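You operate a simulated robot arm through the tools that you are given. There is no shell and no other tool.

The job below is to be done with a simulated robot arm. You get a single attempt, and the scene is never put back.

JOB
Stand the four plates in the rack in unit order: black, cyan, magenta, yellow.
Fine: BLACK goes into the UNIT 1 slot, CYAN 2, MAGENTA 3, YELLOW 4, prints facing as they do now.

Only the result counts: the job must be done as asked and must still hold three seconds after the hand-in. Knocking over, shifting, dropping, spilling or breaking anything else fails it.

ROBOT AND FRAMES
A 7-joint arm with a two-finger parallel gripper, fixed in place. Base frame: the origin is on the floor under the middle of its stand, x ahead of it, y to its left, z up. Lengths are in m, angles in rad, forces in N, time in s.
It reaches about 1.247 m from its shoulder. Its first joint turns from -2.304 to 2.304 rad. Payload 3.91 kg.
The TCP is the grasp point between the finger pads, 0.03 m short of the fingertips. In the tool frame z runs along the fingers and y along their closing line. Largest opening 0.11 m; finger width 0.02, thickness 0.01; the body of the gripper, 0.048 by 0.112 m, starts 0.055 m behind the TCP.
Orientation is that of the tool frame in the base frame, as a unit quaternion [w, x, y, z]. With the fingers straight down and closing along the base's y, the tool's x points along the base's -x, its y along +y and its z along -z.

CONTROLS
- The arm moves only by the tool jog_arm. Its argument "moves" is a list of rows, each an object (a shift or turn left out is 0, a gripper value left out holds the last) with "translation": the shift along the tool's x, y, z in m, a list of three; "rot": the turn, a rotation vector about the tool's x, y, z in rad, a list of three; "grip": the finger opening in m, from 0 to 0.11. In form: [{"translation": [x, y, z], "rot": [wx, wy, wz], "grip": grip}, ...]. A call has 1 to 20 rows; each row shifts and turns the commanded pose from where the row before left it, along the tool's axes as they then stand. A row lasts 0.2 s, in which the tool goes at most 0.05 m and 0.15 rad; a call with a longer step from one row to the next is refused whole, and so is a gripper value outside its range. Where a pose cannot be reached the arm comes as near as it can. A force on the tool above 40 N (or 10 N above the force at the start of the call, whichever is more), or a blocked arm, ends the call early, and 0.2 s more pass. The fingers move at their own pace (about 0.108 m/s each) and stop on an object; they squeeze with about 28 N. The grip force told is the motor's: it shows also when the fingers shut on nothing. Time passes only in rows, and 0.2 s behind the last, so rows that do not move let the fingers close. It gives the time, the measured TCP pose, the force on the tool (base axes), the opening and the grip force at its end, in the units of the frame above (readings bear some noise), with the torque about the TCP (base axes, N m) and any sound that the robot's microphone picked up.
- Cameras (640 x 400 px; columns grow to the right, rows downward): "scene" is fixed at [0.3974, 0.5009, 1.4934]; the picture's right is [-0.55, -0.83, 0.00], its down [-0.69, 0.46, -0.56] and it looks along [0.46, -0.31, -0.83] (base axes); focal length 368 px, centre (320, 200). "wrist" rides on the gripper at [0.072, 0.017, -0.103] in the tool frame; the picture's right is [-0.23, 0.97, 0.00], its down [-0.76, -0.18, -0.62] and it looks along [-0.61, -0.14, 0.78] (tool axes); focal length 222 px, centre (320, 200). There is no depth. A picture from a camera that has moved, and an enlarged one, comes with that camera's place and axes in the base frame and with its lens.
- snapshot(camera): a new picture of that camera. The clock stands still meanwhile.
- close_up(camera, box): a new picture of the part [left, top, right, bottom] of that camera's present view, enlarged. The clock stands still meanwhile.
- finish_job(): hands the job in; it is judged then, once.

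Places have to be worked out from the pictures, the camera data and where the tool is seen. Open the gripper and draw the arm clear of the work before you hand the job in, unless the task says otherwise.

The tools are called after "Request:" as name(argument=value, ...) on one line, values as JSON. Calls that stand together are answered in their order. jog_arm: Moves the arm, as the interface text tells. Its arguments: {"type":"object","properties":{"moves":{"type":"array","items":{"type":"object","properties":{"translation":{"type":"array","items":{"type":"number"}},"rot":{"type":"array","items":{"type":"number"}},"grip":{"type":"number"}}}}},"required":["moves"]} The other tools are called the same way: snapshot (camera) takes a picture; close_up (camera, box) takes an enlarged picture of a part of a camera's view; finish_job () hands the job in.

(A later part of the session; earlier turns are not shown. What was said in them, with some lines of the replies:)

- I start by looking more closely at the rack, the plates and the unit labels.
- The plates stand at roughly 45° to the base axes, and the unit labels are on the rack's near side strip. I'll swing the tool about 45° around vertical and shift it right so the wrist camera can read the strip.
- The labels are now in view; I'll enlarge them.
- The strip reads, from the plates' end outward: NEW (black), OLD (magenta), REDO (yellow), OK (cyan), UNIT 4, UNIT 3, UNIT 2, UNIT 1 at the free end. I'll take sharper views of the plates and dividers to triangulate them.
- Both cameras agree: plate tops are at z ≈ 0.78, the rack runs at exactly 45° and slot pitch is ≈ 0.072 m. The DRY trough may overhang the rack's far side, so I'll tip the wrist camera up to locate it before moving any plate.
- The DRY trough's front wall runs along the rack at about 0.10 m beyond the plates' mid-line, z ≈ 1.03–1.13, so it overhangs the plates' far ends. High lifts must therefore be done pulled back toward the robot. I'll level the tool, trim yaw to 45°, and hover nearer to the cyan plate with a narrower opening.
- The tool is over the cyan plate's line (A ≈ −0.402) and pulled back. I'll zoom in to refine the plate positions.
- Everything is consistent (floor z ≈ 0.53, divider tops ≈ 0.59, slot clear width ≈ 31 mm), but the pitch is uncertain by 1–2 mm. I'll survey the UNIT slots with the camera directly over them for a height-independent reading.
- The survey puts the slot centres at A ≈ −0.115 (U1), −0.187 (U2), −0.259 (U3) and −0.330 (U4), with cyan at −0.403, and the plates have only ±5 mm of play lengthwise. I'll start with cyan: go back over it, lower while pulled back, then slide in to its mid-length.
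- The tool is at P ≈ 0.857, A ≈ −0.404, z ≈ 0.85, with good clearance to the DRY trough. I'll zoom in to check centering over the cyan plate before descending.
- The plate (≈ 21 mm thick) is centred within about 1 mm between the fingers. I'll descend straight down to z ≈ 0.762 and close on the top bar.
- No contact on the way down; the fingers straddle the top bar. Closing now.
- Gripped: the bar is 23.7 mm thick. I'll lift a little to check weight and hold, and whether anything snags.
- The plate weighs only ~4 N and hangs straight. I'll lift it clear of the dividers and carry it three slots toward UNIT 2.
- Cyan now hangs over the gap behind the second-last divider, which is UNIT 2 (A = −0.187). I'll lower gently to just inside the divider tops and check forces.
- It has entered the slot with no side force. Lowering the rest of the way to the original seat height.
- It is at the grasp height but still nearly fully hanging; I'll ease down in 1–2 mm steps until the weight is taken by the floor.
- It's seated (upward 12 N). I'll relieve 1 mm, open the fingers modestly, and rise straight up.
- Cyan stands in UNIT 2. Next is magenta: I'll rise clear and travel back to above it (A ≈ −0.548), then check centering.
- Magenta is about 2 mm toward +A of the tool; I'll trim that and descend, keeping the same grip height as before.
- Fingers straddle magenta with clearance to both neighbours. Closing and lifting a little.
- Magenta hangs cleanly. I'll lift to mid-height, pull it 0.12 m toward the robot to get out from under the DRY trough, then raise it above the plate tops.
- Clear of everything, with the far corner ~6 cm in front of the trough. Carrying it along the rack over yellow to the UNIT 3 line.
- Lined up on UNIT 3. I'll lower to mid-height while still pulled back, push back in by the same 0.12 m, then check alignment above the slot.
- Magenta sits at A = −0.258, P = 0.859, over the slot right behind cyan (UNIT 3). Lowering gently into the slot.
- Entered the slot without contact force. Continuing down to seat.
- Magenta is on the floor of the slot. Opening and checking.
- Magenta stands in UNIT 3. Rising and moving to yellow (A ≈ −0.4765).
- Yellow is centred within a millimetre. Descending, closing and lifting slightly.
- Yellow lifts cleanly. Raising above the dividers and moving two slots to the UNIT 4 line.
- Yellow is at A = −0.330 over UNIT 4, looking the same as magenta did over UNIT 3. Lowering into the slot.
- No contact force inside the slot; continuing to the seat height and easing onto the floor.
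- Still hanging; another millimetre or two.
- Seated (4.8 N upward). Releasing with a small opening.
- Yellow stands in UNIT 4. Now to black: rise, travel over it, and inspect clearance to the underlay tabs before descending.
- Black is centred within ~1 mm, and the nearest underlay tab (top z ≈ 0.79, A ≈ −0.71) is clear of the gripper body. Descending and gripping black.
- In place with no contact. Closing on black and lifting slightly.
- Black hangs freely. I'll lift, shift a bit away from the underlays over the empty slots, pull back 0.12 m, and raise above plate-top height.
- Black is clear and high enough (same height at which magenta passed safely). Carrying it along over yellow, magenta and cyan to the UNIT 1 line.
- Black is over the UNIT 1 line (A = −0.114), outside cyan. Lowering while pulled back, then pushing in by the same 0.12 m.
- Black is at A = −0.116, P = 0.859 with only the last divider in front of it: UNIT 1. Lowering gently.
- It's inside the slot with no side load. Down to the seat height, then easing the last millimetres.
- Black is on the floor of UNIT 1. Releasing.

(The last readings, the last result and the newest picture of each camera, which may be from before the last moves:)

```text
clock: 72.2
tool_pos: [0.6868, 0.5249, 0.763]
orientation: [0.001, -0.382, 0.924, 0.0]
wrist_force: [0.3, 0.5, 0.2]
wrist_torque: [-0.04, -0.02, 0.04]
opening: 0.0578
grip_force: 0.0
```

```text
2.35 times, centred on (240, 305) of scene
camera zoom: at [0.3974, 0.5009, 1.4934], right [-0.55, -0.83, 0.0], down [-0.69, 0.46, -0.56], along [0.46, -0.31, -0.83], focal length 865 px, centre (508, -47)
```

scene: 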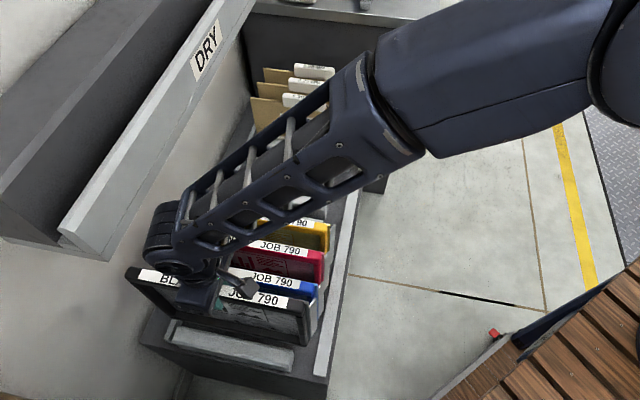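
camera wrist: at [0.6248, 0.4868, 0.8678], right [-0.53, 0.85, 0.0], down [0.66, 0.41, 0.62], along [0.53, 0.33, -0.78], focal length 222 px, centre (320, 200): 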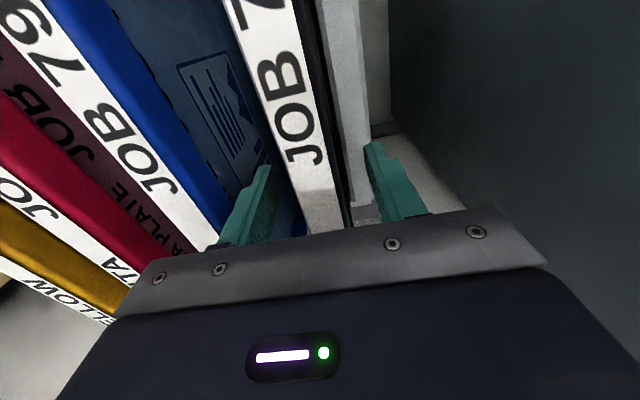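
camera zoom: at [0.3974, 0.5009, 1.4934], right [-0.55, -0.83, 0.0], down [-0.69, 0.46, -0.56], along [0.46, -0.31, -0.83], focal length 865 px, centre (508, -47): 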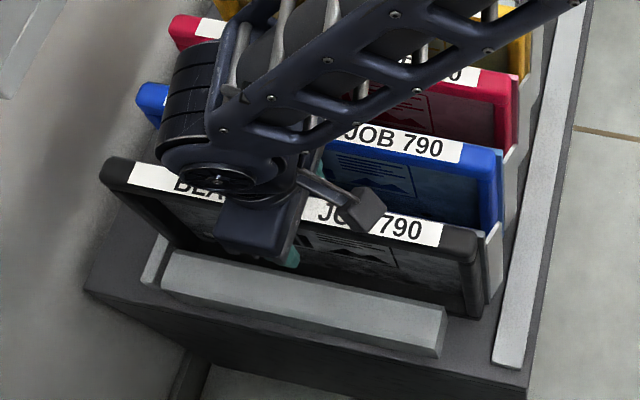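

All four released. Rising straight up, then drawing the arm back toward the robot for a final look at plates and labels.

Request:
jog_arm(moves=[{"translation": [0, 0, -0.02]}, {"translation": [0, 0, -0.03]}, {"translation": [0, 0, -0.04]}, {"translation": [0.03, 0, -0.02]}, {"translation": [0.04, 0, -0.02]}, {"translation": [0.04, 0, -0.02]}, {"translation": [0.04, 0, -0.02]}, {"translation": [0.04, 0, -0.02]}, {"translation": [0.04, 0, -0.03]}, {"translation": [0.04, -0.02, -0.02]}, {"translation": [0.03, -0.03, -0.02]}, {"translation": [0.03, -0.03, -0.02]}, {"translation": [0.03, -0.03, -0.02]}, {"translation": [0.02, -0.04, 0]}, {"translation": [0.0, -0.04, 0]}, {}, {}])

Request:
snapshot(camera="wrist")

Request:
snapshot(camera="scene")

```text
clock: 75.8
tool_pos: [0.5527, 0.1213, 1.0634]
orientation: [0.0, -0.383, 0.924, 0.0]
wrist_force: [0.5, 0.5, 0.3]
wrist_torque: [-0.01, 0.0, -0.01]
opening: 0.0579
grip_force: 0.0
```

```text
taken
camera wrist: at [0.4902, 0.0832, 1.1666], right [-0.53, 0.85, 0.0], down [0.66, 0.41, 0.62], along [0.53, 0.33, -0.78], focal length 222 px, centre (320, 200)
```

wrist: 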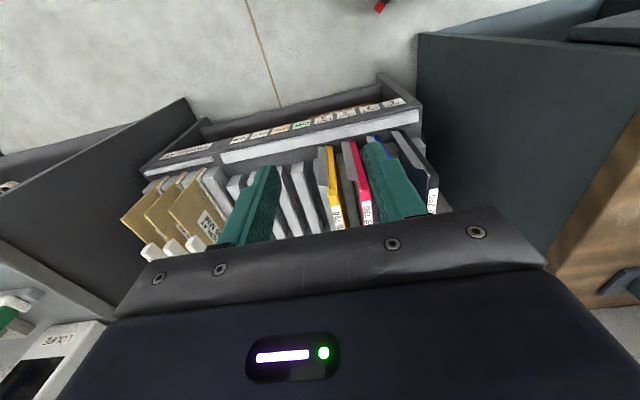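

```text
taken
```

scene: 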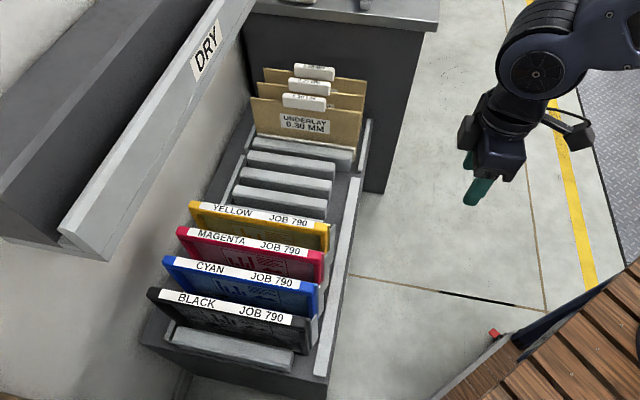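

The rack now shows, from the free end inward, black, cyan, magenta, yellow. I'll check them against the labels and look for tilt.

Request:
close_up(camera="wrist", box=[290, 80, 450, 180])

Request:
close_up(camera="scene", box=[130, 180, 360, 380])

Request:
close_up(camera="scene", box=[220, 50, 400, 200])

```text
4.00 times, centred on (370, 130) of wrist
camera zoom: at [0.4902, 0.0832, 1.1666], right [-0.53, 0.85, 0.0], down [0.66, 0.41, 0.62], along [0.53, 0.33, -0.78], focal length 888 px, centre (120, 480)
```

zoom: 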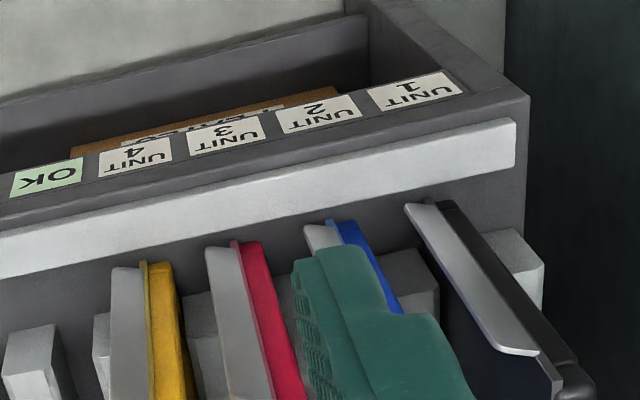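

```text
2.00 times, centred on (245, 280) of scene
camera zoom: at [0.3974, 0.5009, 1.4934], right [-0.55, -0.83, 0.0], down [-0.69, 0.46, -0.56], along [0.46, -0.31, -0.83], focal length 735 px, centre (470, 40)
```

zoom: 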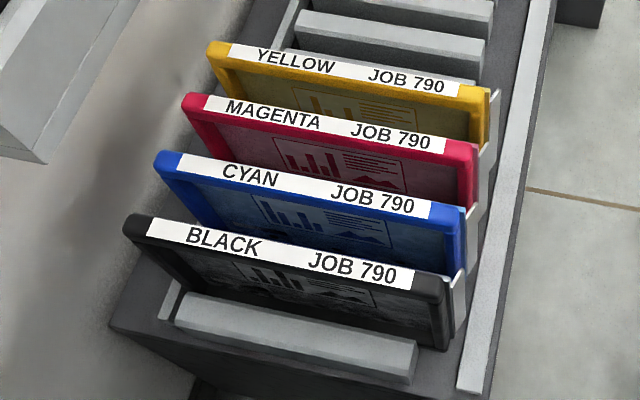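

```text
2.67 times, centred on (310, 125) of scene
camera zoom: at [0.3974, 0.5009, 1.4934], right [-0.55, -0.83, 0.0], down [-0.69, 0.46, -0.56], along [0.46, -0.31, -0.83], focal length 980 px, centre (347, 400)
```

zoom: 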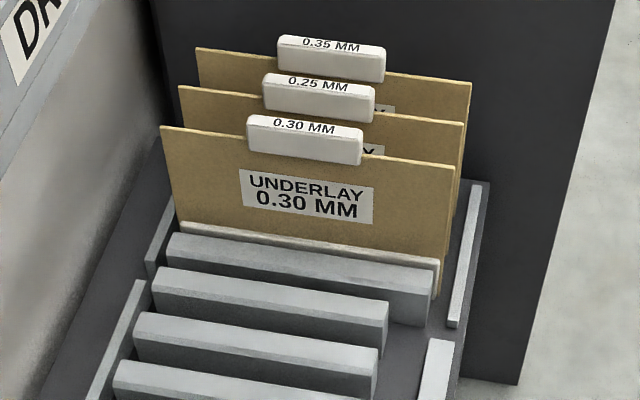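

Each plate lines up with its label (black–UNIT 1, cyan–2, magenta–3, yellow–4), all upright with prints facing the same way, and the underlays are unmoved. I'll open the gripper fully and let a moment pass with the arm clear.

Request:
jog_arm(moves=[{"translation": [0.03, 0, -0.01], "grip": 0.11}, {"translation": [0.03, 0, 0]}, {}, {}, {}, {}, {}, {}])

Request:
snapshot(camera="scene")

```text
clock: 77.6
tool_pos: [0.5113, 0.0802, 1.0734]
orientation: [0.0, -0.383, 0.924, 0.0]
wrist_force: [0.5, 0.3, 0.1]
wrist_torque: [-0.02, 0.02, 0.02]
opening: 0.11
grip_force: 0.1
```

```text
taken
```

scene: 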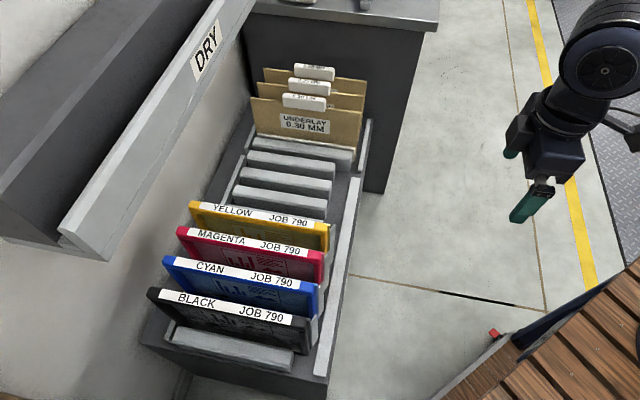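

The plates are stable and in order, the gripper is open and the arm is well clear, so I'm handing in the job.

Request:
finish_job()

```text
The job is handed in.
```

The four plates now stand in the rack in unit order: black in UNIT 1, cyan in UNIT 2, magenta in UNIT 3 and yellow in UNIT 4. I checked each plate against the slot labels before handing in. All were upright, with the prints facing as they did at the start.

No unexpected contact showed up while I moved the plates, and the underlay boards looked unmoved in the last picture. I opened the gripper and drew the arm clear of the rack before handing in. I don't have the judged result, only that the job was accepted.
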